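You operate a simulated robot arm through the tools that you are given. There is no shell and no other tool.

The job below is to be done with a simulated two-armed robot. You get a single attempt, and the scene is never put back.

TASK
Clamp the teal block in the vice, file the burrs off its top and put it in the block tray.
Fine: file block back in its place, vice left open. Set down upright: rail block, file block. What is to be rubbed or washed off counts as gone when no trace of it is left.

The check looks at the end state, three seconds after you hand in, the way a careful person would. Anything else that was tipped, shoved, dropped, spilled or broken makes it a failure.

THE ROBOT
Two 7-joint arms with fingered hands on one trunk that stands fixed in place. Base frame: the origin is at the foot of the trunk, x ahead of it, y to its left, z up; the work surface is at about z = 780. Units: mm, degrees, N and s.
The left shoulder is at [70, 166, 1168], the right one opposite. With the tool pointing down near the work surface each hand reaches from about 100 to 960 mm from the base axis, measured 20 degrees to its own side. Payload 4.1 kg a hand.
The TCP of each hand is the grasp point between the finger pads, 32 mm short of the fingertips. In the tool frame z runs along the fingers and y along their closing line. Largest opening 108 mm; the body of the gripper starts 38 mm behind the TCP. The gripper is a hand of 4 fingers: y runs from the thumb to the fingers, the wrist lies at [-16, -108, -186] in the tool frame, and closing takes about 1.5 s.
Orientation is that of the tool frame in the base frame, as a unit quaternion [w, x, y, z]. With the fingers straight down and the wrist toward the robot, the tool's x, y and z point along [0, 1, 0], [1, 0, 0] and [0, 0, -1] of the base frame.

THE INTERFACE
- The arms move only by the tool nudge_tool. It takes "left_rows", "right_rows" or both (then of equal length, played together; a hand with none holds still); each is a list of rows, each an object of numbers (a shift or turn left out is 0, a gripper value left out holds the last): "grip": the closure in counts, from 0 (fully open) to 255 (shut); "dx", "dy", "dz": the shift along the tool's x, y, z in mm; "wx", "wy", "wz": the turn, a rotation vector about the tool's x, y, z in degrees. In form: [{"grip": .., "dx": .., "dy": .., "dz": .., "wx": .., "wy": .., "wz": ..}, ...]. A call has 1 to 20 rows; each row shifts and turns the commanded pose from where the row before left it, along the tool's axes as they then stand. Rows are played at 5 a second. More than 50 mm and 8.6 degrees between two rows, or a gripper value outside its range, and nothing of the call is played. Where a pose cannot be reached the arm comes as near as it can. A force on the tool above 90 N (or 10 N above the force at the start of the call, whichever is more), or a blocked arm, ends the call early, and 0.2 s more pass. The fingers move at their own pace (about 45 mm/s each) and stop on an object; they squeeze with about 25 N. The grip force told is the motor's: it shows also when the fingers shut on nothing. Time passes only in rows, and 0.2 s behind the last, so rows that do not move let the fingers close. It gives the time, the measured TCP pose, the force on the tool (base axes), the opening and the grip force at its end, in the units of the frame above (readings bear some noise), with the torque about the TCP (base axes, N m) and any sound that the robot's microphone picked up, and new pictures: "pictures" is both (left out), scene, wrist or none (wrist: the cameras of the hands that moved).
- Cameras (640 x 400 px; columns grow to the right, rows downward): "scene" is now at [126.6, -52.2, 1403.1]; the picture's right is [-0.57, -0.82, 0.00], its down [-0.42, 0.29, -0.86] and it looks along [0.71, -0.49, -0.51] (base axes); focal length 308 px, centre (320, 200). "left" rides on the left gripper at [-64, -93, -132] in its tool frame; the picture's right is [-0.80, -0.28, 0.53], its down [0.55, -0.71, 0.45] and it looks along [0.25, 0.65, 0.72] (tool axes); focal length 247 px, centre (320, 200). "right" rides on the right gripper at [64, -93, -132] in its tool frame; the picture's right is [-0.80, 0.28, -0.53], its down [-0.55, -0.71, 0.45] and it looks along [-0.25, 0.65, 0.72] (tool axes); focal length 247 px, centre (320, 200). There is no depth. A picture from a camera that has moved, and an enlarged one, comes with that camera's place and axes in the base frame and with its lens.
- move_column(by): slides the trunk up (or, below 0, down) by that many mm; the arms and the scene camera ride with it, the base frame stays. It gives what a move gives, with no picture.
- set_grasp(shape, hand): the hand has 4 fingers and takes this shape, open, in about a second: jaw (thumb against the fingers, like two jaws); tri (thumb and two fingers); tip (a fingertip pinch); poke (one finger out to press); point (the index stretched); flat (the hand flat); cup (the hand cupped); fist (a fist). The gripper value then closes the fingers along that shape, each until it touches; the sizes above hold for jaw. It gives what a move gives, with no picture.
- head_to(pan, tilt): turns the head with the scene camera to pan (to the left, within 86 degrees either way) and tilt (down, from -29 to 69), counted from straight ahead of the robot. It gives what a move gives, and a new picture of the scene camera.
- close_up(camera, box): a new picture of the part [left, top, right, bottom] of that camera's present view, enlarged. No time passes.
- finish_job(): hands the job in; it is judged then, once.

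Nothing tells you positions but the pictures and the camera data. Unless the task says otherwise, let go and move clear before handing in.

The tools are called after "Emit:" as name(argument=value, ...) on one line, values as JSON. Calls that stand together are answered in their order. nudge_tool: Moves the arms, as the interface text tells. Its arguments: {"type":"object","properties":{"left_rows":{"type":"array","items":{"type":"object","properties":{"grip":{"type":"number"},"dx":{"type":"number"},"dy":{"type":"number"},"dz":{"type":"number"},"wx":{"type":"number"},"wy":{"type":"number"},"wz":{"type":"number"}}}},"right_rows":{"type":"array","items":{"type":"object","properties":{"grip":{"type":"number"},"dx":{"type":"number"},"dy":{"type":"number"},"dz":{"type":"number"},"wx":{"type":"number"},"wy":{"type":"number"},"wz":{"type":"number"}}}},"pictures":{"type":"string","enum":["both","scene","wrist","none"]}},"required":[]} The other tools are called the same way: move_column (by) slides the trunk up or down; set_grasp (shape, hand) gives the hand a shape; head_to (pan, tilt) turns the head that bears the scene camera; close_up (camera, box) takes an enlarged picture of a part of a camera's view; finish_job () hands the job in.

At the start:

```text
time_s: 0.0
left_ee_pos: [666.9, -102.2, 1259.9]
left_tcp_rot: [-0.001, 0.707, 0.708, 0.001]
left_contact_force: [0.6, 0.6, 0.4]
left_wrist_torque: [-0.01, 0.01, -0.02]
left_grip_width: 107.6
left_grasp_force: 0.0
left_shape: jaw
right_ee_pos: [309.8, -468.2, 1257.0]
right_tcp_rot: [0.0, 0.708, 0.706, 0.0]
right_contact_force: [0.6, -0.3, -0.3]
right_wrist_torque: [0.01, 0.0, 0.0]
right_grip_width: 107.5
right_grasp_force: 0.0
right_shape: jaw
trunk travel left (down, up): [-675.0, 265.0]
head pan, tilt: [-34.8, 30.7]
```

scene: 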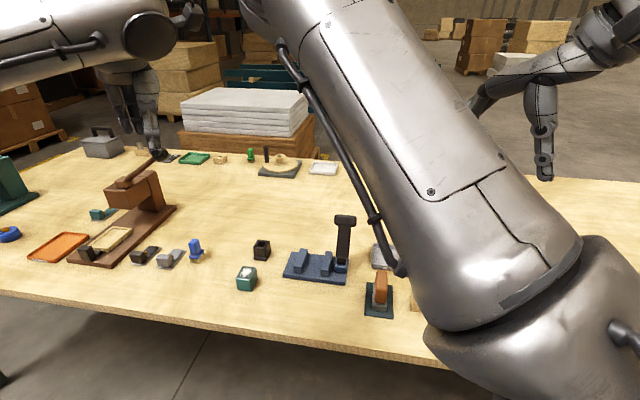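
right: 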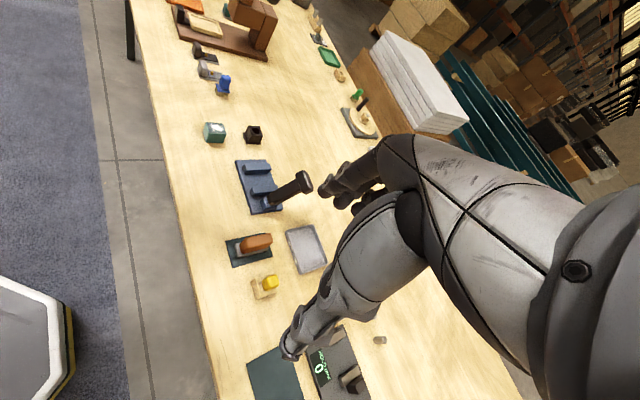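
left: 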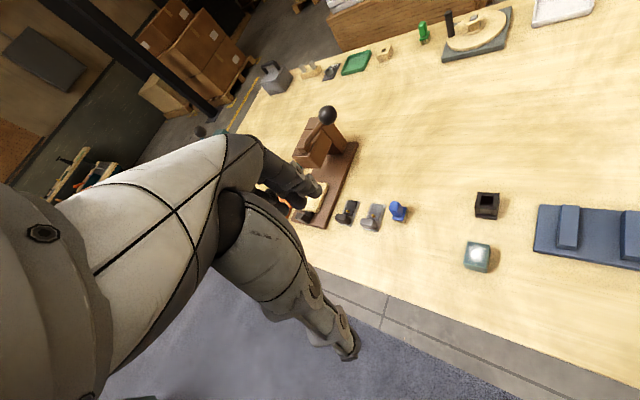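

I see a workbench with a blue vice-like device with a lever, a teal block with a pale top next to it, a file-like tool (orange handle), trays and more. I'll take closer looks before moving.

Emit:
close_up(camera="scene", box=[220, 200, 430, 330])

Emit:
close_up(camera="right", box=[180, 100, 400, 320])

Emit:
close_up(camera="left", box=[420, 140, 640, 300])

Emit:
close_up(camera="scene", box=[0, 130, 220, 280])

```text
3.05 times, centred on (325, 265) of scene
camera zoom: at [126.6, -52.2, 1403.1], right [-0.57, -0.82, 0.0], down [-0.42, 0.29, -0.86], along [0.71, -0.49, -0.51], focal length 939 px, centre (305, 2)
```

zoom: 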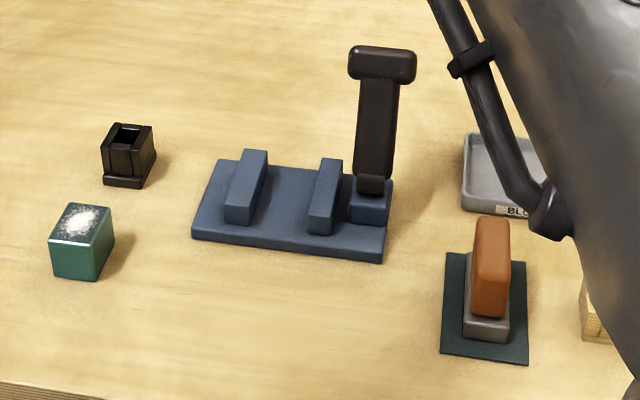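

```text
1.82 times, centred on (290, 210) of right
camera zoom: at [215.7, -403.9, 1388.6], right [0.28, -0.8, 0.53], down [-0.71, -0.55, -0.45], along [0.65, -0.25, -0.72], focal length 449 px, centre (374, 182)
```

zoom: 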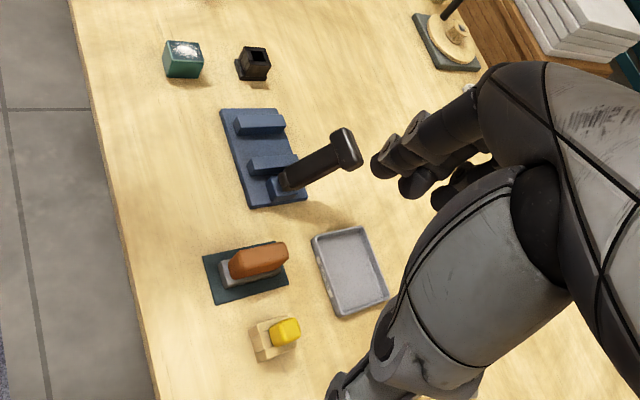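

```text
2.50 times, centred on (530, 220) of left
camera zoom: at [573.8, -166.6, 1390.7], right [-0.28, -0.8, -0.53], down [-0.71, 0.55, -0.45], along [0.65, 0.25, -0.72], focal length 617 px, centre (-205, 150)
```

zoom: 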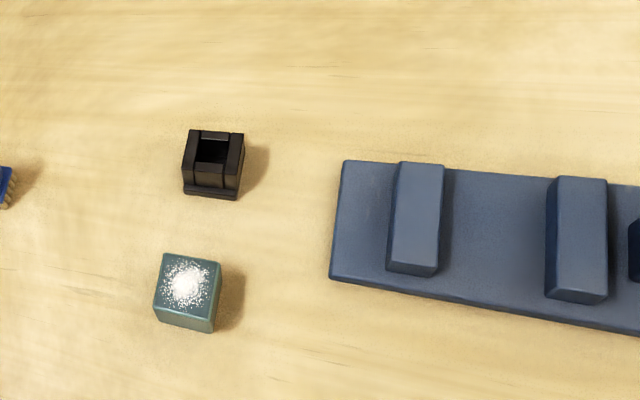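

```text
2.67 times, centred on (110, 205) of scene
camera zoom: at [126.6, -52.2, 1403.1], right [-0.57, -0.82, 0.0], down [-0.42, 0.29, -0.86], along [0.71, -0.49, -0.51], focal length 821 px, centre (880, 187)
```

zoom: 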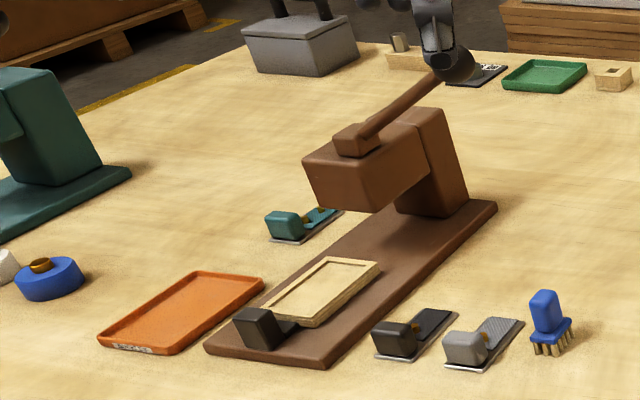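

The bench stands at about 45° to the robot; the vice is near (645, -390), the teal block near (730, -235), the file block near (492, -490), the tray near (576, -633). I first draw the left arm back to its own side to clear the view and workspace.

Emit:
nudge_tool(left_rows=[{"dx": 40, "dy": -25}, {"dx": 40, "dy": -25}, {"dx": 40, "dy": -25}, {"dx": 40, "dy": -25}, {"dx": 40, "dy": -25}, {"dx": 40, "dy": -25}, {"dx": 40, "dy": -25}, {"dx": 40, "dy": -25}, {"dx": 40, "dy": -25}, {"dx": 40, "dy": -25}], pictures="both")

```text
time_s: 2.2
left_ee_pos: [415.2, 302.6, 1259.8]
left_tcp_rot: [0.001, 0.707, 0.707, 0.0]
left_contact_force: [-1.3, 0.1, -0.6]
left_wrist_torque: [-0.01, -0.03, 0.0]
left_grip_width: 107.6
left_grasp_force: 0.1
left_shape: jaw
right_ee_pos: [305.0, -467.8, 1260.2]
right_tcp_rot: [0.001, 0.708, 0.707, 0.0]
right_contact_force: [-0.8, 0.3, 0.1]
right_wrist_torque: [0.01, -0.03, 0.0]
right_grip_width: 107.7
right_grasp_force: 0.1
right_shape: jaw
trunk travel left (down, up): [-675.0, 265.0]
head pan, tilt: [-34.8, 30.7]
camera scene: at [122.6, -50.6, 1403.6], right [-0.57, -0.82, 0.0], down [-0.42, 0.29, -0.86], along [0.71, -0.49, -0.51], focal length 308 px, centre (320, 200)
camera left: at [322.0, 238.8, 1391.9], right [-0.28, -0.8, -0.53], down [-0.7, 0.55, -0.45], along [0.65, 0.25, -0.72], focal length 247 px, centre (320, 200)
```

scene: 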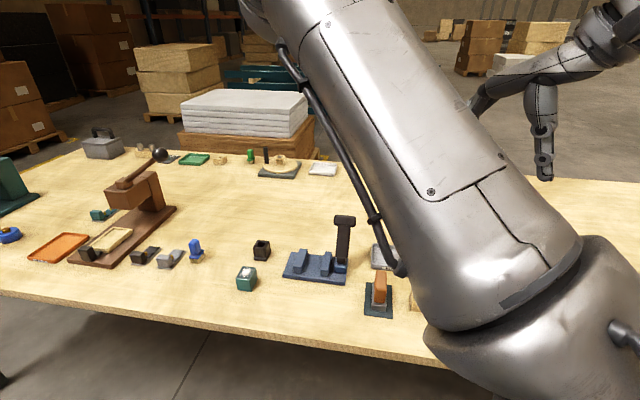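
left: 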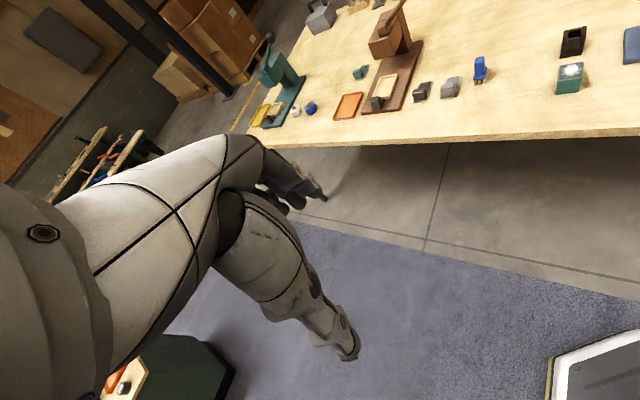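

The left arm is clear now. Next I swing the right hand to a spot in front of the vice, yawed to the bench's direction, to view the vice and block closely with its wrist camera.

Emit:
nudge_tool(right_rows=[{"dx": 31.8, "dy": 18, "dz": 12}, {"dx": 31.8, "dy": 18, "dz": 12}, {"dx": 31.8, "dy": 18, "dz": 12}, {"dx": 31.8, "dy": 18, "dz": 12}, {"dx": 31.8, "dy": 18, "dz": 12}, {"dx": 31.8, "dy": 18, "dz": 12}, {"dx": 31.8, "dy": 18, "dz": 12}, {"dx": 31.8, "dy": 18, "dz": 12}, {"wz": 7.7}, {"wz": 7.7}, {"wz": 7.7}, {"wz": 7.7}, {"wz": 7.7}, {"wz": 7.7}], pictures="both")

```text
time_s: 3.8
left_ee_pos: [418.7, 301.2, 1259.6]
left_tcp_rot: [0.0, 0.706, 0.708, -0.002]
left_contact_force: [0.1, -1.1, -0.4]
left_wrist_torque: [0.03, -0.03, 0.04]
left_grip_width: 107.7
left_grasp_force: 0.1
left_shape: jaw
right_ee_pos: [424.2, -313.3, 1185.3]
right_tcp_rot: [-0.009, 0.751, 0.66, 0.032]
right_contact_force: [1.0, -1.0, 0.1]
right_wrist_torque: [0.02, 0.02, -0.01]
right_grip_width: 107.6
right_grasp_force: 0.1
right_shape: jaw
right hand out of reach, approached as far as the arm can: row 7
trunk travel left (down, up): [-675.0, 265.0]
head pan, tilt: [-34.8, 30.7]
stopped in row 7 (right hand): the arm was blocked; the commanded pose is now the measured one
camera scene: at [127.1, -51.5, 1403.1], right [-0.57, -0.82, 0.0], down [-0.42, 0.29, -0.86], along [0.71, -0.49, -0.51], focal length 308 px, centre (320, 200)
camera right: at [334.8, -244.9, 1317.4], right [0.16, -0.86, 0.49], down [-0.75, -0.43, -0.5], along [0.64, -0.29, -0.71], focal length 247 px, centre (320, 200)
```

scene: 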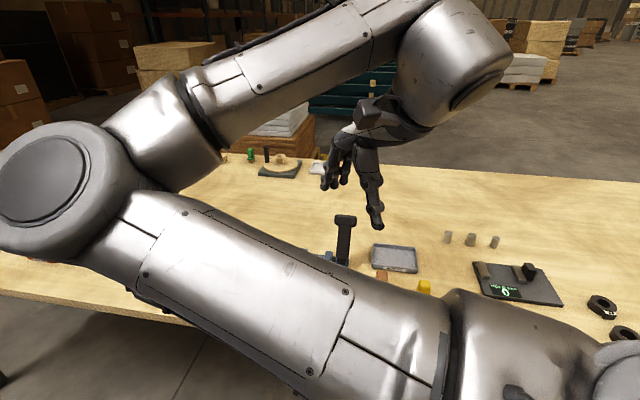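
right: 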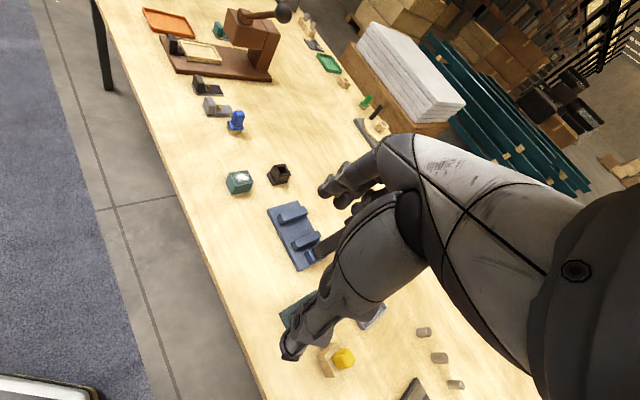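

The arm folded up against its limit when brought so close in; I'll straighten the small tilt and move farther out over the bench, then yaw in place.

Emit:
nudge_tool(right_rows=[{"wx": 1.64, "wy": -3.44}, {"dx": 1.1, "dy": 35.3, "dz": 15}, {"dx": 1.1, "dy": 35.3, "dz": 15}, {"dx": 1.1, "dy": 35.3, "dz": 15}, {"dx": 1.1, "dy": 35.3, "dz": 15}, {"dx": 1.1, "dy": 35.3, "dz": 15}, {"wz": 7.7}, {"wz": 7.7}, {"wz": 7.7}, {"wz": 7.7}, {"wz": 7.7}], pictures="both")

```text
time_s: 6.2
left_ee_pos: [419.7, 301.5, 1260.2]
left_tcp_rot: [-0.001, 0.706, 0.708, -0.001]
left_contact_force: [0.5, -0.1, -0.4]
left_wrist_torque: [0.0, 0.02, -0.03]
left_grip_width: 107.7
left_grasp_force: 0.1
left_shape: jaw
right_ee_pos: [600.1, -327.4, 1111.3]
right_tcp_rot: [0.001, 0.926, 0.377, 0.001]
right_contact_force: [0.0, -0.2, 0.5]
right_wrist_torque: [-0.03, 0.0, -0.04]
right_grip_width: 107.8
right_grasp_force: 0.1
right_shape: jaw
trunk travel left (down, up): [-675.0, 265.0]
head pan, tilt: [-34.8, 30.7]
camera scene: at [127.0, -52.0, 1403.1], right [-0.57, -0.82, 0.0], down [-0.42, 0.29, -0.86], along [0.71, -0.49, -0.51], focal length 308 px, centre (320, 200)
camera right: at [580.9, -216.4, 1242.3], right [-0.37, -0.76, 0.53], down [-0.89, 0.12, -0.45], along [0.28, -0.64, -0.72], focal length 247 px, centre (320, 200)
```

scene: 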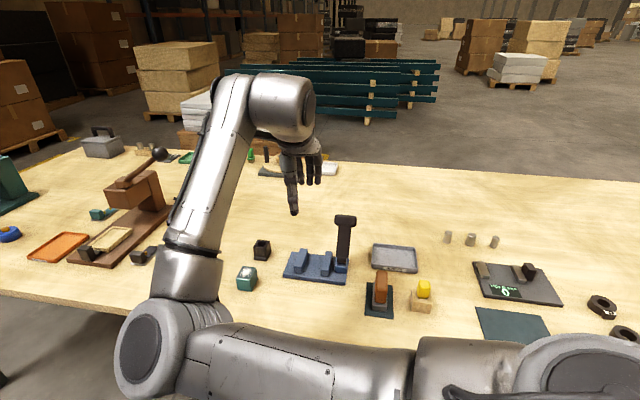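
right: 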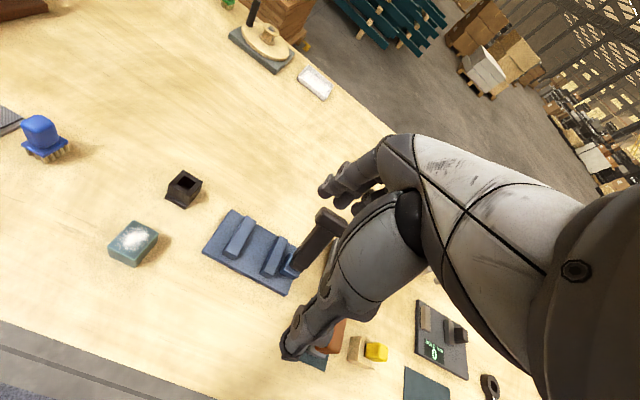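

Now the scene camera sees the work area freely. I take close-ups for exact poses of the vice, block, file and tray.

Emit:
close_up(camera="scene", box=[225, 200, 345, 300])

Emit:
close_up(camera="scene", box=[270, 205, 450, 325])

Emit:
close_up(camera="right", box=[90, 150, 350, 310])

Emit:
close_up(camera="scene", box=[360, 220, 640, 350])

```text
4.00 times, centred on (285, 250) of scene
camera zoom: at [127.0, -52.0, 1403.1], right [-0.57, -0.82, 0.0], down [-0.42, 0.29, -0.86], along [0.71, -0.49, -0.51], focal length 1232 px, centre (460, 0)
```

zoom: 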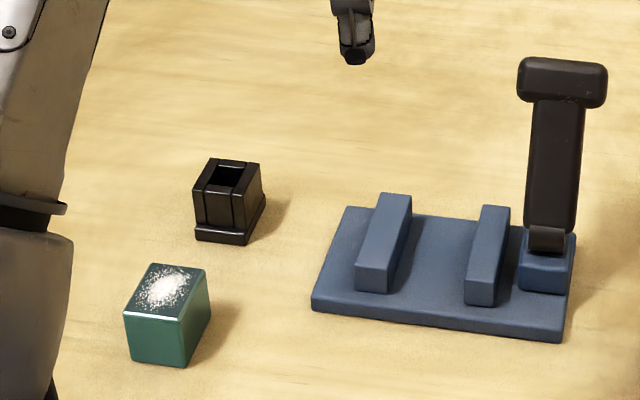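

```text
3.33 times, centred on (360, 265) of scene
camera zoom: at [127.0, -52.0, 1403.1], right [-0.57, -0.82, 0.0], down [-0.42, 0.29, -0.86], along [0.71, -0.49, -0.51], focal length 1027 px, centre (187, -17)
```

zoom: 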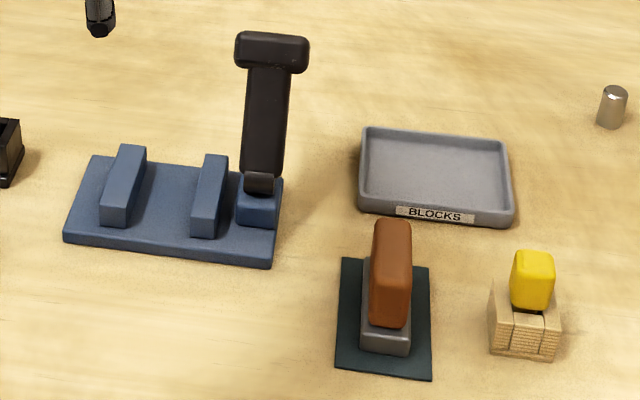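

```text
2.46 times, centred on (220, 230) of right
camera zoom: at [580.9, -216.4, 1242.3], right [-0.37, -0.76, 0.53], down [-0.89, 0.12, -0.45], along [0.28, -0.64, -0.72], focal length 608 px, centre (566, 126)
```

zoom: 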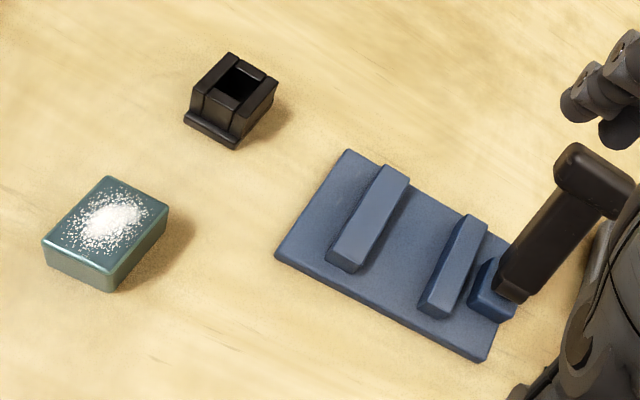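

```text
2.29 times, centred on (500, 285) of scene
camera zoom: at [127.0, -52.0, 1403.1], right [-0.57, -0.82, 0.0], down [-0.42, 0.29, -0.86], along [0.71, -0.49, -0.51], focal length 704 px, centre (-91, 6)
```

zoom: 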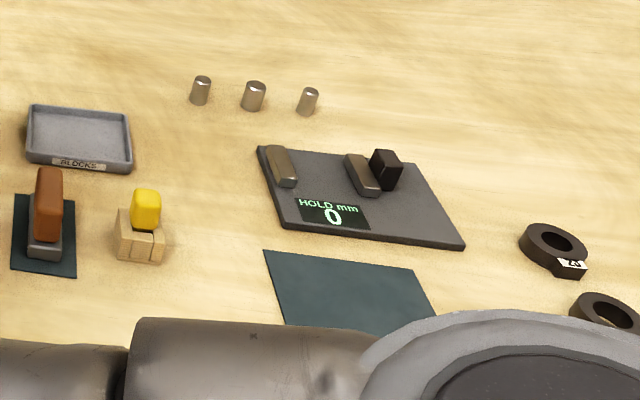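

The lever of the vice leans away from me and pivots at about (614,-462); the block measures roughly 39 x 46 x 44 mm. I look closer at the jaws and at my own hand's fingers.

Emit:
close_up(camera="right", box=[195, 200, 355, 300])

Emit:
close_up(camera="scene", box=[250, 120, 350, 220])

Emit:
close_up(camera="scene", box=[280, 205, 360, 290])

Emit:
close_up(camera="right", box=[260, 120, 460, 380])

```text
4.00 times, centred on (275, 250) of right
camera zoom: at [580.9, -216.4, 1242.3], right [-0.37, -0.76, 0.53], down [-0.89, 0.12, -0.45], along [0.28, -0.64, -0.72], focal length 988 px, centre (500, 0)
```

zoom: 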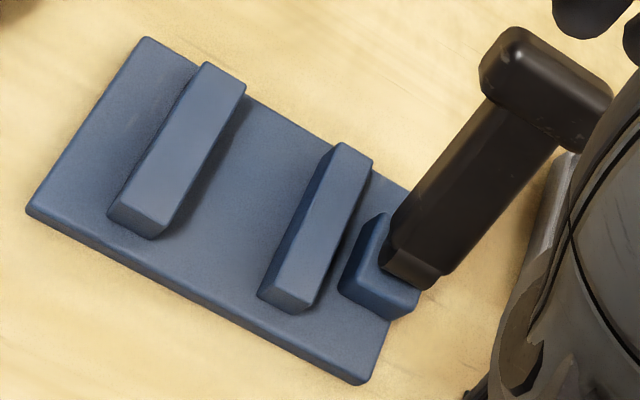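

```text
4.00 times, centred on (300, 170) of scene
camera zoom: at [127.0, -52.0, 1403.1], right [-0.57, -0.82, 0.0], down [-0.42, 0.29, -0.86], along [0.71, -0.49, -0.51], focal length 1232 px, centre (400, 320)
```

zoom: 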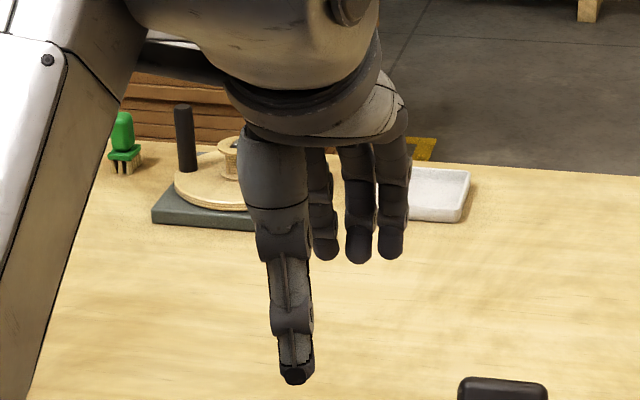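

```text
4.71 times, centred on (320, 248) of scene
camera zoom: at [127.0, -52.0, 1403.1], right [-0.57, -0.82, 0.0], down [-0.42, 0.29, -0.86], along [0.71, -0.49, -0.51], focal length 1449 px, centre (320, -24)
```

zoom: 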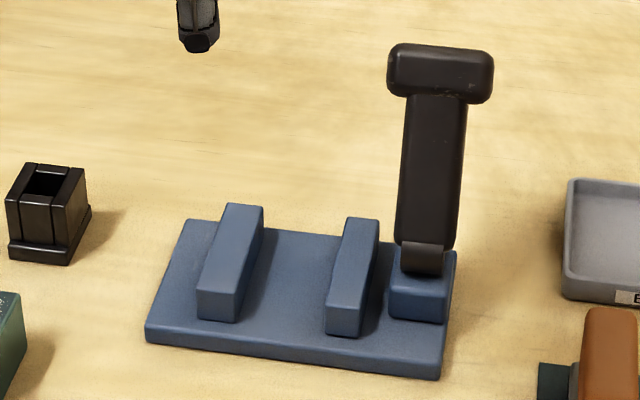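

```text
1.54 times, centred on (360, 250) of right
camera zoom: at [580.9, -216.4, 1242.3], right [-0.37, -0.76, 0.53], down [-0.89, 0.12, -0.45], along [0.28, -0.64, -0.72], focal length 380 px, centre (258, 123)
```

zoom: 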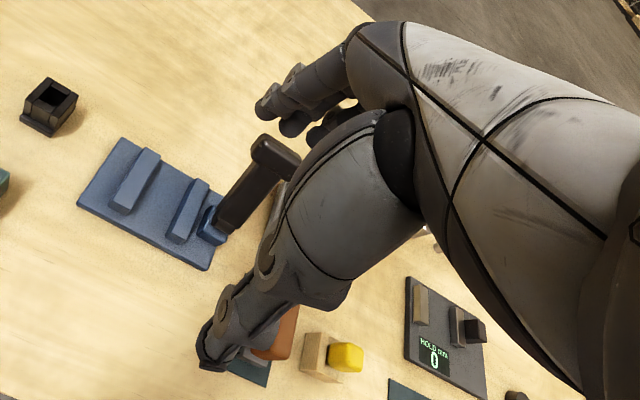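

The hand has a thumb in front and three fingers behind; the jaws' gap is about 54 mm and they are about 28 mm tall. Now a close look at the file block and tray.

Emit:
close_up(camera="scene", box=[355, 235, 445, 325])

Emit:
close_up(camera="scene", box=[225, 230, 275, 300])

```text
4.44 times, centred on (400, 280) of scene
camera zoom: at [127.0, -52.0, 1403.1], right [-0.57, -0.82, 0.0], down [-0.42, 0.29, -0.86], along [0.71, -0.49, -0.51], focal length 1369 px, centre (-36, -156)
```

zoom: 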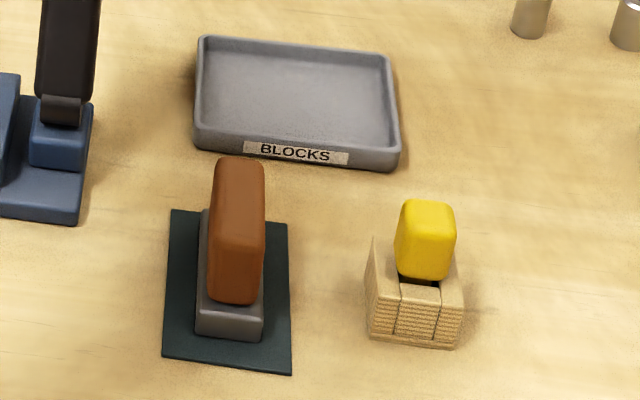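

```text
5.71 times, centred on (250, 265) of scene
camera zoom: at [127.0, -52.0, 1403.1], right [-0.57, -0.82, 0.0], down [-0.42, 0.29, -0.86], along [0.71, -0.49, -0.51], focal length 1760 px, centre (720, -171)
```

zoom: 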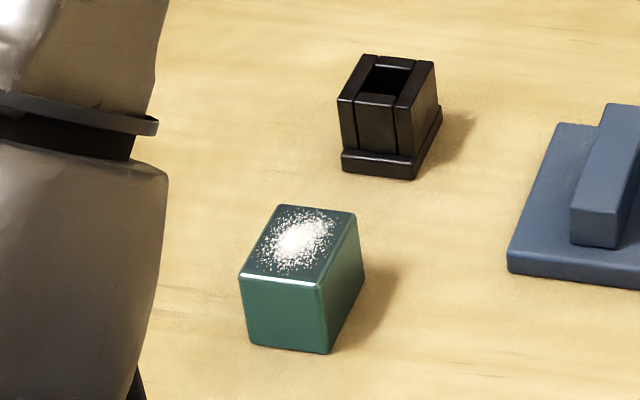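

The file is a grey body (~36 x 76 x 29 mm) with an orange handle along the bench's depth, on a 70 x 110 mm mat centred at about (491,-490). I try the "tri" hand shape in free air to see which fingers it uses.

Emit:
set_grasp(shape="tri", hand="right")

Emit:
close_up(camera="scene", box=[250, 120, 350, 220])

Emit:
close_up(camera="right", box=[260, 120, 460, 380])

```text
time_s: 7.1
left_ee_pos: [416.9, 301.4, 1260.4]
left_tcp_rot: [-0.001, 0.707, 0.707, 0.001]
left_contact_force: [0.8, 0.0, -0.3]
left_wrist_torque: [-0.02, -0.02, -0.04]
left_grip_width: 107.8
left_grasp_force: 0.1
left_shape: jaw
right_ee_pos: [600.4, -327.1, 1111.8]
right_tcp_rot: [0.001, 0.925, 0.379, 0.0]
right_contact_force: [-0.1, 0.4, -1.0]
right_wrist_torque: [0.01, 0.0, -0.03]
right_grip_width: 107.8
right_grasp_force: 0.1
right_shape: tri
trunk travel left (down, up): [-675.0, 265.0]
head pan, tilt: [-34.8, 30.7]
```

```text
4.00 times, centred on (300, 170) of scene
camera zoom: at [126.6, -51.9, 1403.1], right [-0.57, -0.82, 0.0], down [-0.42, 0.29, -0.86], along [0.71, -0.49, -0.51], focal length 1232 px, centre (400, 320)
```

zoom: 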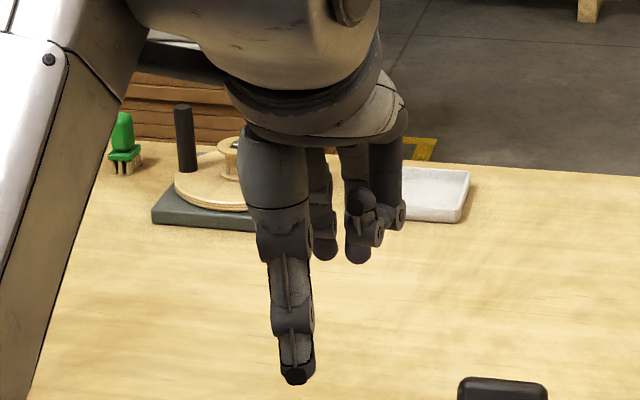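

```text
1.54 times, centred on (360, 250) of right
camera zoom: at [580.2, -216.6, 1242.5], right [-0.37, -0.76, 0.53], down [-0.89, 0.12, -0.45], along [0.28, -0.64, -0.72], focal length 380 px, centre (258, 123)
```

zoom: 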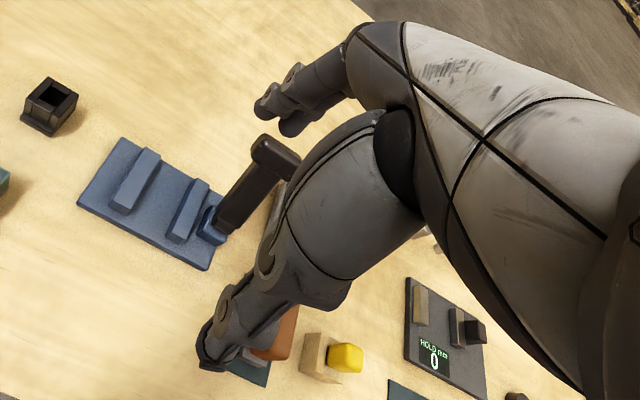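

The tri shape keeps the thumb and two fingers and folds the third one away, which suits the narrow space between the jaws. I now move above the teal block.

Emit:
nudge_tool(right_rows=[{"dx": 39.1, "dy": 6.5, "dz": 25}, {"dx": 39.1, "dy": 6.5, "dz": 25}, {"dx": 39.1, "dy": 6.5, "dz": 25}, {"dx": 39.1, "dy": 6.5, "dz": 25}, {"grip": 50}, {"grip": 50}], pictures="both")

```text
time_s: 8.5
left_ee_pos: [418.1, 302.0, 1260.4]
left_tcp_rot: [0.0, 0.706, 0.708, -0.001]
left_contact_force: [-0.2, -0.2, 1.1]
left_wrist_torque: [0.02, 0.05, -0.02]
left_grip_width: 107.7
left_grasp_force: 0.1
left_shape: jaw
right_ee_pos: [729.2, -249.0, 1023.6]
right_tcp_rot: [0.007, 0.93, 0.368, 0.006]
right_contact_force: [-0.2, 0.9, -0.6]
right_wrist_torque: [-0.02, -0.02, -0.04]
right_grip_width: 87.2
right_grasp_force: 0.1
right_shape: tri
trunk travel left (down, up): [-675.0, 265.0]
head pan, tilt: [-34.8, 30.7]
camera scene: at [126.9, -51.8, 1403.1], right [-0.57, -0.82, 0.0], down [-0.42, 0.29, -0.86], along [0.71, -0.49, -0.51], focal length 308 px, centre (320, 200)
camera right: at [710.5, -136.1, 1152.9], right [-0.4, -0.75, 0.53], down [-0.88, 0.13, -0.46], along [0.28, -0.65, -0.71], focal length 247 px, centre (320, 200)
```

scene: 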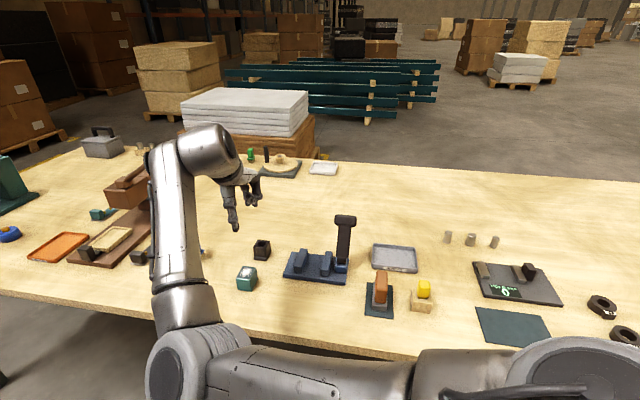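
right: 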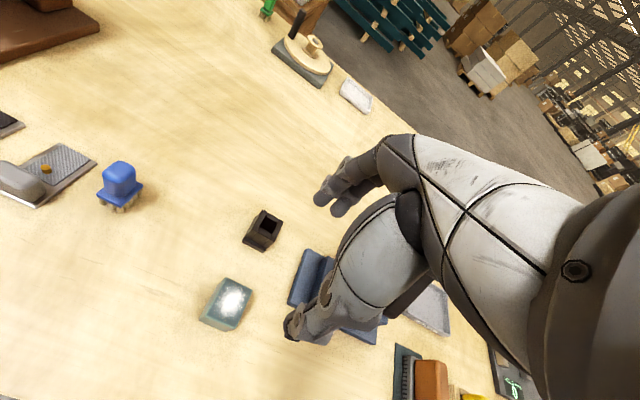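

I check whether the arm has settled, and look at the file from this angle.

Emit:
nudge_tool(right_rows=[{"dx": 0}, {"dx": 0}], pictures="none")

Emit:
close_up(camera="right", box=[370, 330, 500, 400])

Emit:
close_up(camera="right", box=[180, 190, 400, 350])

Emit:
close_up(camera="scene", box=[200, 150, 300, 300])

```text
time_s: 9.1
left_ee_pos: [417.9, 302.1, 1260.2]
left_tcp_rot: [0.0, 0.707, 0.708, 0.0]
left_contact_force: [0.2, 0.1, -0.5]
left_wrist_torque: [0.02, -0.01, -0.02]
left_grip_width: 107.5
left_grasp_force: 0.0
left_shape: jaw
right_ee_pos: [728.6, -249.5, 1022.6]
right_tcp_rot: [0.008, 0.929, 0.369, 0.005]
right_contact_force: [0.4, -0.6, -0.1]
right_wrist_torque: [-0.03, -0.03, 0.02]
right_grip_width: 87.5
right_grasp_force: 0.1
right_shape: tri
trunk travel left (down, up): [-675.0, 265.0]
head pan, tilt: [-34.8, 30.7]
```

```text
4.92 times, centred on (435, 365) of right
camera zoom: at [710.3, -136.5, 1151.6], right [-0.4, -0.75, 0.53], down [-0.88, 0.13, -0.46], along [0.27, -0.65, -0.71], focal length 1216 px, centre (-246, -612)
```

zoom: 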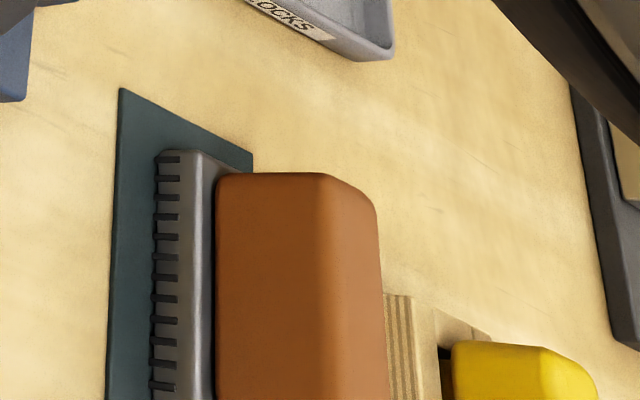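

```text
2.50 times, centred on (290, 270) of right
camera zoom: at [710.3, -136.5, 1151.6], right [-0.4, -0.75, 0.53], down [-0.88, 0.13, -0.46], along [0.27, -0.65, -0.71], focal length 617 px, centre (395, 25)
```

zoom: 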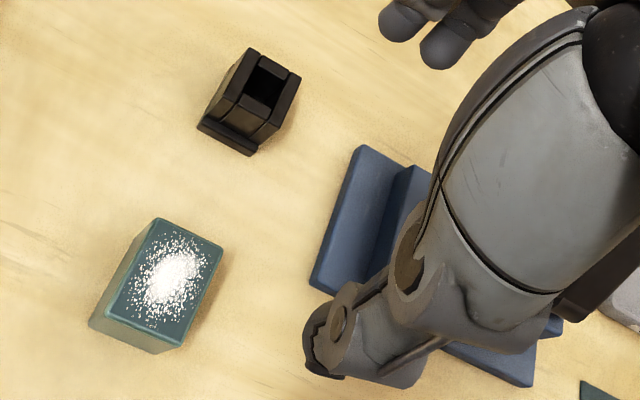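

```text
2.67 times, centred on (250, 225) of scene
camera zoom: at [126.8, -51.8, 1403.1], right [-0.57, -0.82, 0.0], down [-0.42, 0.29, -0.86], along [0.71, -0.49, -0.51], focal length 821 px, centre (507, 133)
```

zoom: 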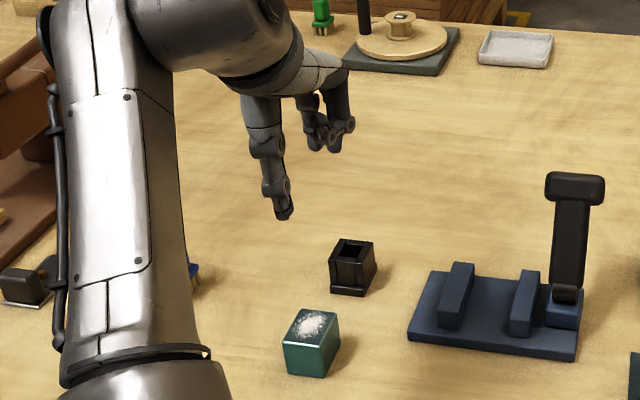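

The arm hangs back by about 13 mm at this height, though nothing is in its way. I lower it some more and see whether it converges on the command; the block is still well below the fingertips.

Emit:
nudge_tool(right_rows=[{"dz": 28}, {"dz": 28}, {"dz": 28}, {"dx": 0}], pictures="both")

```text
time_s: 10.3
left_ee_pos: [417.2, 302.6, 1260.7]
left_tcp_rot: [-0.001, 0.706, 0.708, -0.001]
left_contact_force: [0.6, 0.2, -0.6]
left_wrist_torque: [0.0, -0.03, 0.0]
left_grip_width: 107.6
left_grasp_force: 0.1
left_shape: jaw
right_ee_pos: [733.6, -281.1, 953.2]
right_tcp_rot: [0.022, 0.936, 0.352, 0.01]
right_contact_force: [1.1, -0.4, -0.3]
right_wrist_torque: [-0.02, 0.0, 0.01]
right_grip_width: 87.2
right_grasp_force: 0.1
right_shape: tri
trunk travel left (down, up): [-675.0, 265.0]
head pan, tilt: [-34.8, 30.7]
stopped in row 4 (right hand): the arm was blocked; the commanded pose is now the measured one
camera scene: at [126.7, -52.2, 1403.1], right [-0.57, -0.82, 0.0], down [-0.42, 0.29, -0.86], along [0.71, -0.49, -0.51], focal length 308 px, centre (320, 200)
camera right: at [716.9, -163.6, 1079.5], right [-0.43, -0.72, 0.54], down [-0.86, 0.15, -0.48], along [0.27, -0.68, -0.69], focal length 247 px, centre (320, 200)
```

scene: 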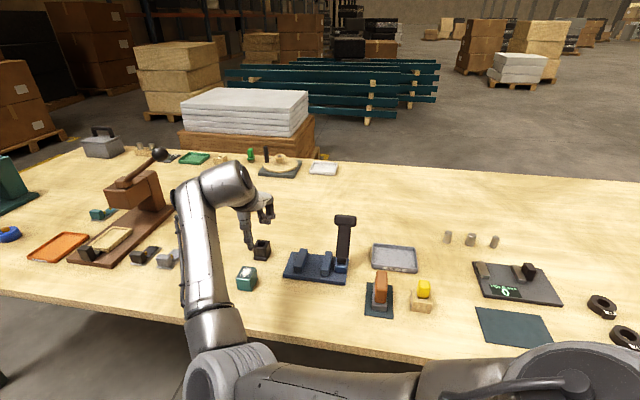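
right: 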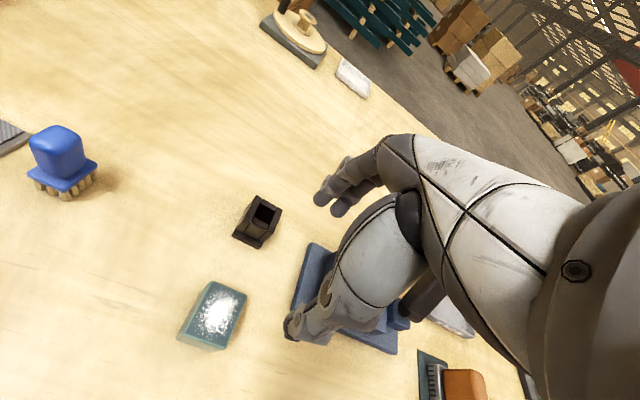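

The right arm is at its cross-body limit here: this spot with this yaw suits the left arm better. I'll retract the right arm up and back to its own side, then pick the block with the left hand.

Emit:
nudge_tool(right_rows=[{"dz": -45}, {"dz": -45}, {"dz": -45}, {"dz": -45}, {"dx": -30, "dy": -20, "dz": -5}, {"dx": -30, "dy": -20, "dz": -5}, {"dx": -30, "dy": -20, "dz": -5}, {"dx": -30, "dy": -20, "dz": -5}, {"dx": -30, "dy": -20, "dz": -5}], pictures="scene")

```text
time_s: 12.3
left_ee_pos: [417.2, 301.6, 1260.7]
left_tcp_rot: [0.0, 0.706, 0.708, -0.001]
left_contact_force: [-0.1, 0.4, -1.1]
left_wrist_torque: [0.01, 0.01, -0.01]
left_grip_width: 107.4
left_grasp_force: 0.1
left_shape: jaw
right_ee_pos: [548.3, -295.1, 1150.5]
right_tcp_rot: [0.02, 0.935, 0.354, 0.009]
right_contact_force: [-0.4, 0.1, -1.0]
right_wrist_torque: [-0.01, 0.02, -0.02]
right_grip_width: 87.0
right_grasp_force: 0.0
right_shape: tri
trunk travel left (down, up): [-675.0, 265.0]
head pan, tilt: [-34.8, 30.7]
camera scene: at [125.5, -51.4, 1403.3], right [-0.57, -0.82, 0.0], down [-0.42, 0.29, -0.86], along [0.71, -0.49, -0.51], focal length 308 px, centre (320, 200)
```

scene: 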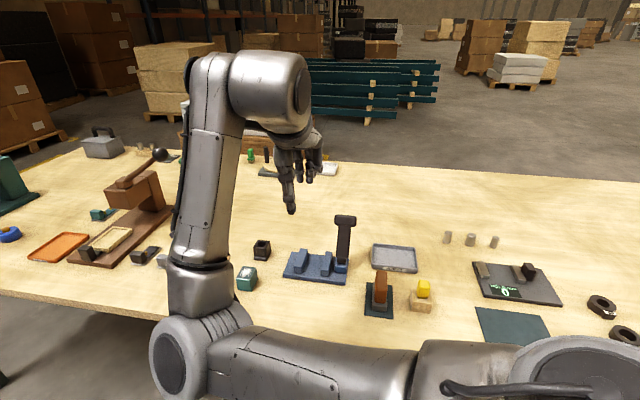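

Now I carry the right hand further to its own side and see how its elbow follows.

Emit:
nudge_tool(right_rows=[{"dx": -38, "dy": 20, "wx": 0.4, "wy": -0.4}, {"dx": -38, "dy": 20, "wx": 0.4, "wy": -0.4}, {"dx": -38, "dy": 20}, {"dx": -38, "dy": 20}, {"dx": -38, "dy": 20}, {"dx": -38, "dy": 20}, {"dx": -38, "dy": 20}, {"dx": 0}], pictures="both")

```text
time_s: 14.1
left_ee_pos: [418.4, 302.9, 1260.7]
left_tcp_rot: [0.001, 0.707, 0.708, -0.001]
left_contact_force: [-0.4, 0.0, 0.9]
left_wrist_torque: [-0.04, -0.01, 0.02]
left_grip_width: 107.7
left_grasp_force: 0.0
left_shape: jaw
right_ee_pos: [442.1, -575.6, 1155.6]
right_tcp_rot: [0.017, 0.935, 0.354, 0.001]
right_contact_force: [-0.3, 0.0, 0.3]
right_wrist_torque: [-0.03, 0.02, -0.04]
right_grip_width: 86.9
right_grasp_force: 0.1
right_shape: tri
trunk travel left (down, up): [-675.0, 265.0]
head pan, tilt: [-34.8, 30.7]
camera scene: at [126.9, -50.6, 1403.1], right [-0.57, -0.82, 0.0], down [-0.42, 0.29, -0.86], along [0.71, -0.49, -0.51], focal length 308 px, centre (320, 200)
camera right: at [427.2, -458.7, 1283.9], right [-0.42, -0.72, 0.55], down [-0.87, 0.15, -0.46], along [0.25, -0.67, -0.7], focal length 247 px, centre (320, 200)
```

scene: 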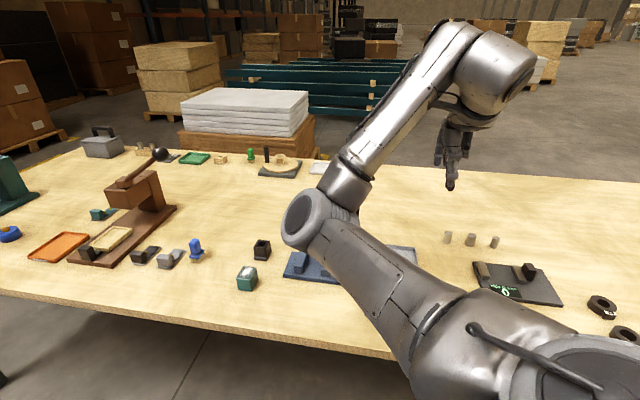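
right: 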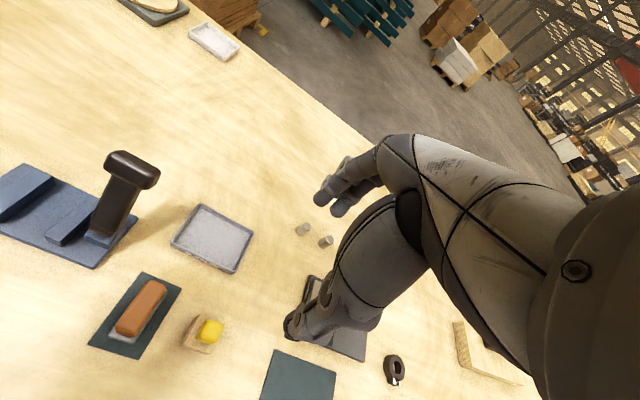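

This view shows the vice, file and tray from another side. I zoom in for better measurements.

Emit:
close_up(camera="right", box=[80, 255, 240, 365])

Emit:
close_up(camera="right", box=[0, 140, 170, 280])

Emit:
close_up(camera="right", box=[150, 190, 270, 290])

```text
3.64 times, centred on (160, 310) of right
camera zoom: at [427.2, -458.7, 1283.9], right [-0.42, -0.72, 0.55], down [-0.87, 0.15, -0.46], along [0.25, -0.67, -0.7], focal length 898 px, centre (902, -200)
```

zoom: 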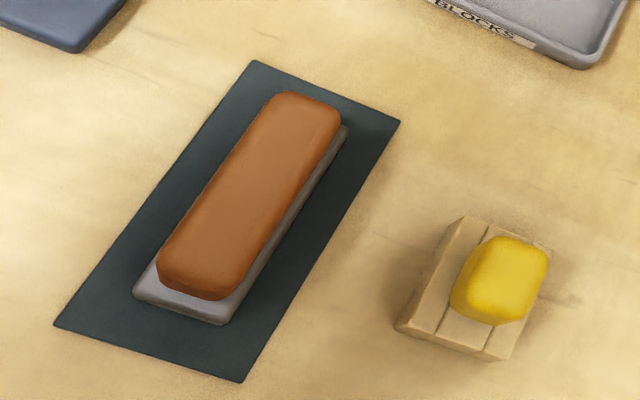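

```text
2.86 times, centred on (85, 210) of right
camera zoom: at [427.2, -458.7, 1283.9], right [-0.42, -0.72, 0.55], down [-0.87, 0.15, -0.46], along [0.25, -0.67, -0.7], focal length 706 px, centre (991, 171)
```

zoom: 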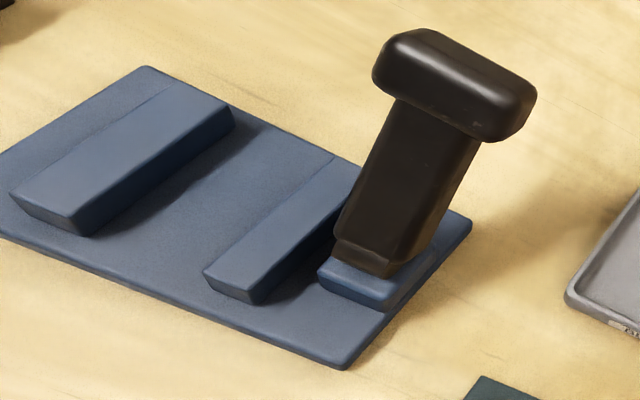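

```text
4.00 times, centred on (210, 240) of right
camera zoom: at [427.2, -458.7, 1283.9], right [-0.42, -0.72, 0.55], down [-0.87, 0.15, -0.46], along [0.25, -0.67, -0.7], focal length 988 px, centre (760, 40)
```

zoom: 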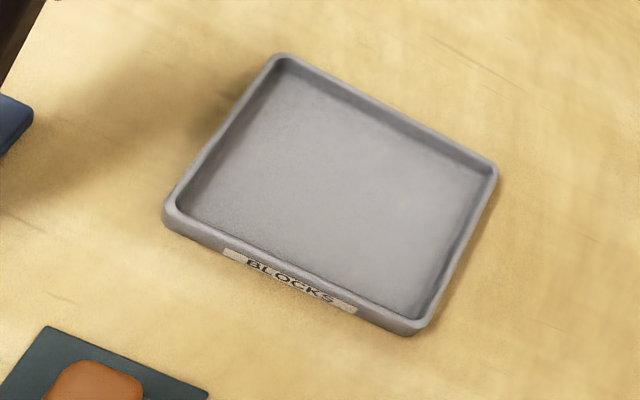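

The handle of the file is about 25 x 68 mm, its top near z = 847; the tray's inside is roughly 122 x 84 mm centred near (576,-635). I stretch the right arm out to its own side so its elbow leaves the left arm's path.

Emit:
nudge_tool(right_rows=[{"dx": -27.5, "dy": 31, "dz": 5}, {"dx": -27.5, "dy": 31, "dz": 5}, {"dx": -27.5, "dy": 31, "dz": 5}, {"dx": -27.5, "dy": 31, "dz": 5}, {"dx": -27.5, "dy": 31, "dz": 5}, {"dx": -27.5, "dy": 31, "dz": 5}], left_rows=[{"wz": 7.5}, {"wz": 7.5}, {"wz": 7.5}, {"wz": 7.5}, {"wz": 7.5}, {"wz": 7.5}], pictures="both")

Emit:
set_grasp(shape="tri", hand="left")

```text
time_s: 15.5
left_ee_pos: [417.5, 300.2, 1260.6]
left_tcp_rot: [0.001, 0.924, 0.382, 0.0]
left_contact_force: [-0.9, 0.2, 0.5]
left_wrist_torque: [0.01, 0.03, -0.02]
left_grip_width: 107.8
left_grasp_force: 0.0
left_shape: jaw
right_ee_pos: [441.5, -823.6, 1133.2]
right_tcp_rot: [0.015, 0.935, 0.354, 0.001]
right_contact_force: [0.2, 0.3, -0.5]
right_wrist_torque: [-0.01, -0.01, -0.01]
right_grip_width: 87.1
right_grasp_force: 0.0
right_shape: tri
trunk travel left (down, up): [-675.0, 265.0]
head pan, tilt: [-34.8, 30.7]
camera scene: at [126.6, -53.5, 1403.1], right [-0.57, -0.82, 0.0], down [-0.42, 0.29, -0.86], along [0.71, -0.49, -0.51], focal length 308 px, centre (320, 200)
camera right: at [426.9, -708.4, 1261.5], right [-0.42, -0.73, 0.55], down [-0.87, 0.15, -0.46], along [0.25, -0.67, -0.7], focal length 247 px, centre (320, 200)
camera left: at [307.2, 320.7, 1392.1], right [-0.76, -0.36, -0.53], down [-0.11, 0.89, -0.45], along [0.64, -0.28, -0.72], focal length 247 px, centre (320, 200)
```

scene: 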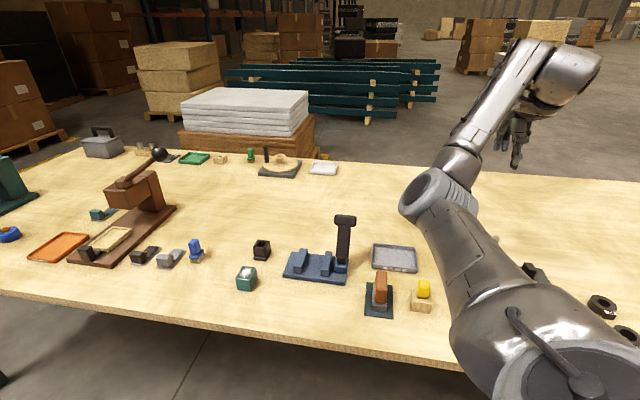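
right: 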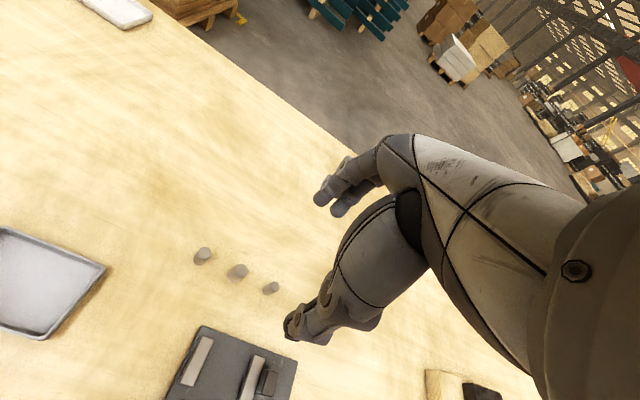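
left: 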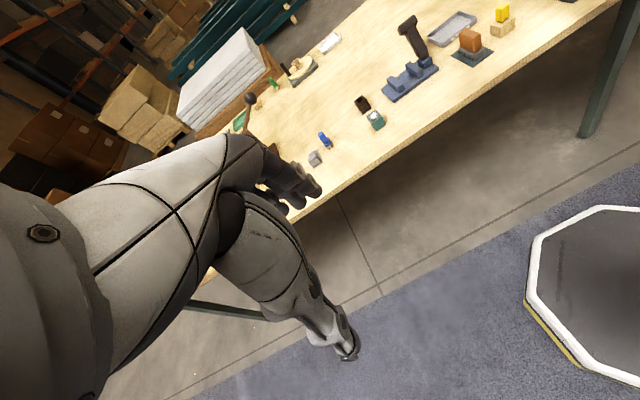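

```text
time_s: 16.4
left_ee_pos: [417.2, 301.3, 1261.1]
left_tcp_rot: [0.0, 0.924, 0.383, 0.0]
left_contact_force: [-0.2, -0.4, 0.0]
left_wrist_torque: [-0.04, -0.02, 0.01]
left_grip_width: 107.6
left_grasp_force: 0.0
left_shape: tri
right_ee_pos: [440.8, -822.8, 1135.2]
right_tcp_rot: [0.016, 0.935, 0.354, -0.001]
right_contact_force: [-0.7, 0.3, 0.7]
right_wrist_torque: [0.02, 0.02, -0.02]
right_grip_width: 87.2
right_grasp_force: 0.1
right_shape: tri
trunk travel left (down, up): [-675.0, 265.0]
head pan, tilt: [-34.8, 30.7]
```

The right arm is well clear. Now the left hand goes toward a point above the teal block.

Emit:
nudge_tool(left_rows=[{"dx": -10.5, "dy": 40, "dz": 17}, {"dx": -10.5, "dy": 40, "dz": 17}, {"dx": -10.5, "dy": 40, "dz": 17}, {"dx": -10.5, "dy": 40, "dz": 17}, {"dx": -10.5, "dy": 40, "dz": 17}, {"dx": -10.5, "dy": 40, "dz": 17}, {"dx": -10.5, "dy": 40, "dz": 17}, {"dx": -10.5, "dy": 40, "dz": 17}, {"dx": -10.5, "dy": 40, "dz": 17}, {"dx": -10.5, "dy": 40, "dz": 17}, {"dx": -10.5, "dy": 40, "dz": 17}, {"dx": -10.5, "dy": 40, "dz": 17}, {"dx": -10.5, "dy": 40, "dz": 17}, {"grip": 50}, {"grip": 50}], pictures="both")

```text
time_s: 19.6
left_ee_pos: [692.2, -165.1, 1040.8]
left_tcp_rot: [-0.001, 0.924, 0.383, 0.001]
left_contact_force: [-0.1, -0.1, -0.4]
left_wrist_torque: [-0.03, 0.02, -0.03]
left_grip_width: 86.9
left_grasp_force: 0.1
left_shape: tri
right_ee_pos: [442.5, -823.1, 1134.9]
right_tcp_rot: [0.016, 0.935, 0.354, -0.001]
right_contact_force: [0.3, -1.3, 1.2]
right_wrist_torque: [0.02, 0.01, 0.01]
right_grip_width: 86.9
right_grasp_force: 0.1
right_shape: tri
trunk travel left (down, up): [-675.0, 265.0]
head pan, tilt: [-34.8, 30.7]
camera scene: at [126.8, -52.8, 1403.1], right [-0.57, -0.82, 0.0], down [-0.42, 0.29, -0.86], along [0.71, -0.49, -0.51], focal length 308 px, centre (320, 200)
camera left: at [581.1, -144.4, 1172.3], right [-0.76, -0.36, -0.53], down [-0.11, 0.89, -0.45], along [0.64, -0.28, -0.72], focal length 247 px, centre (320, 200)
```

scene: 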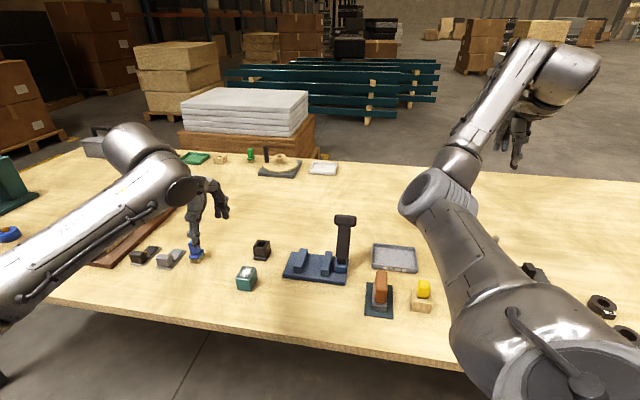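
left: 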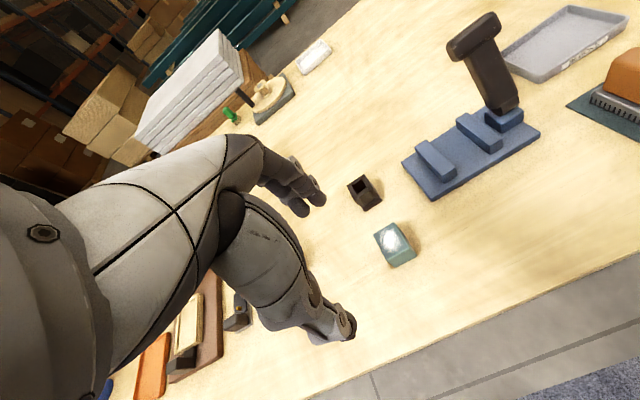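

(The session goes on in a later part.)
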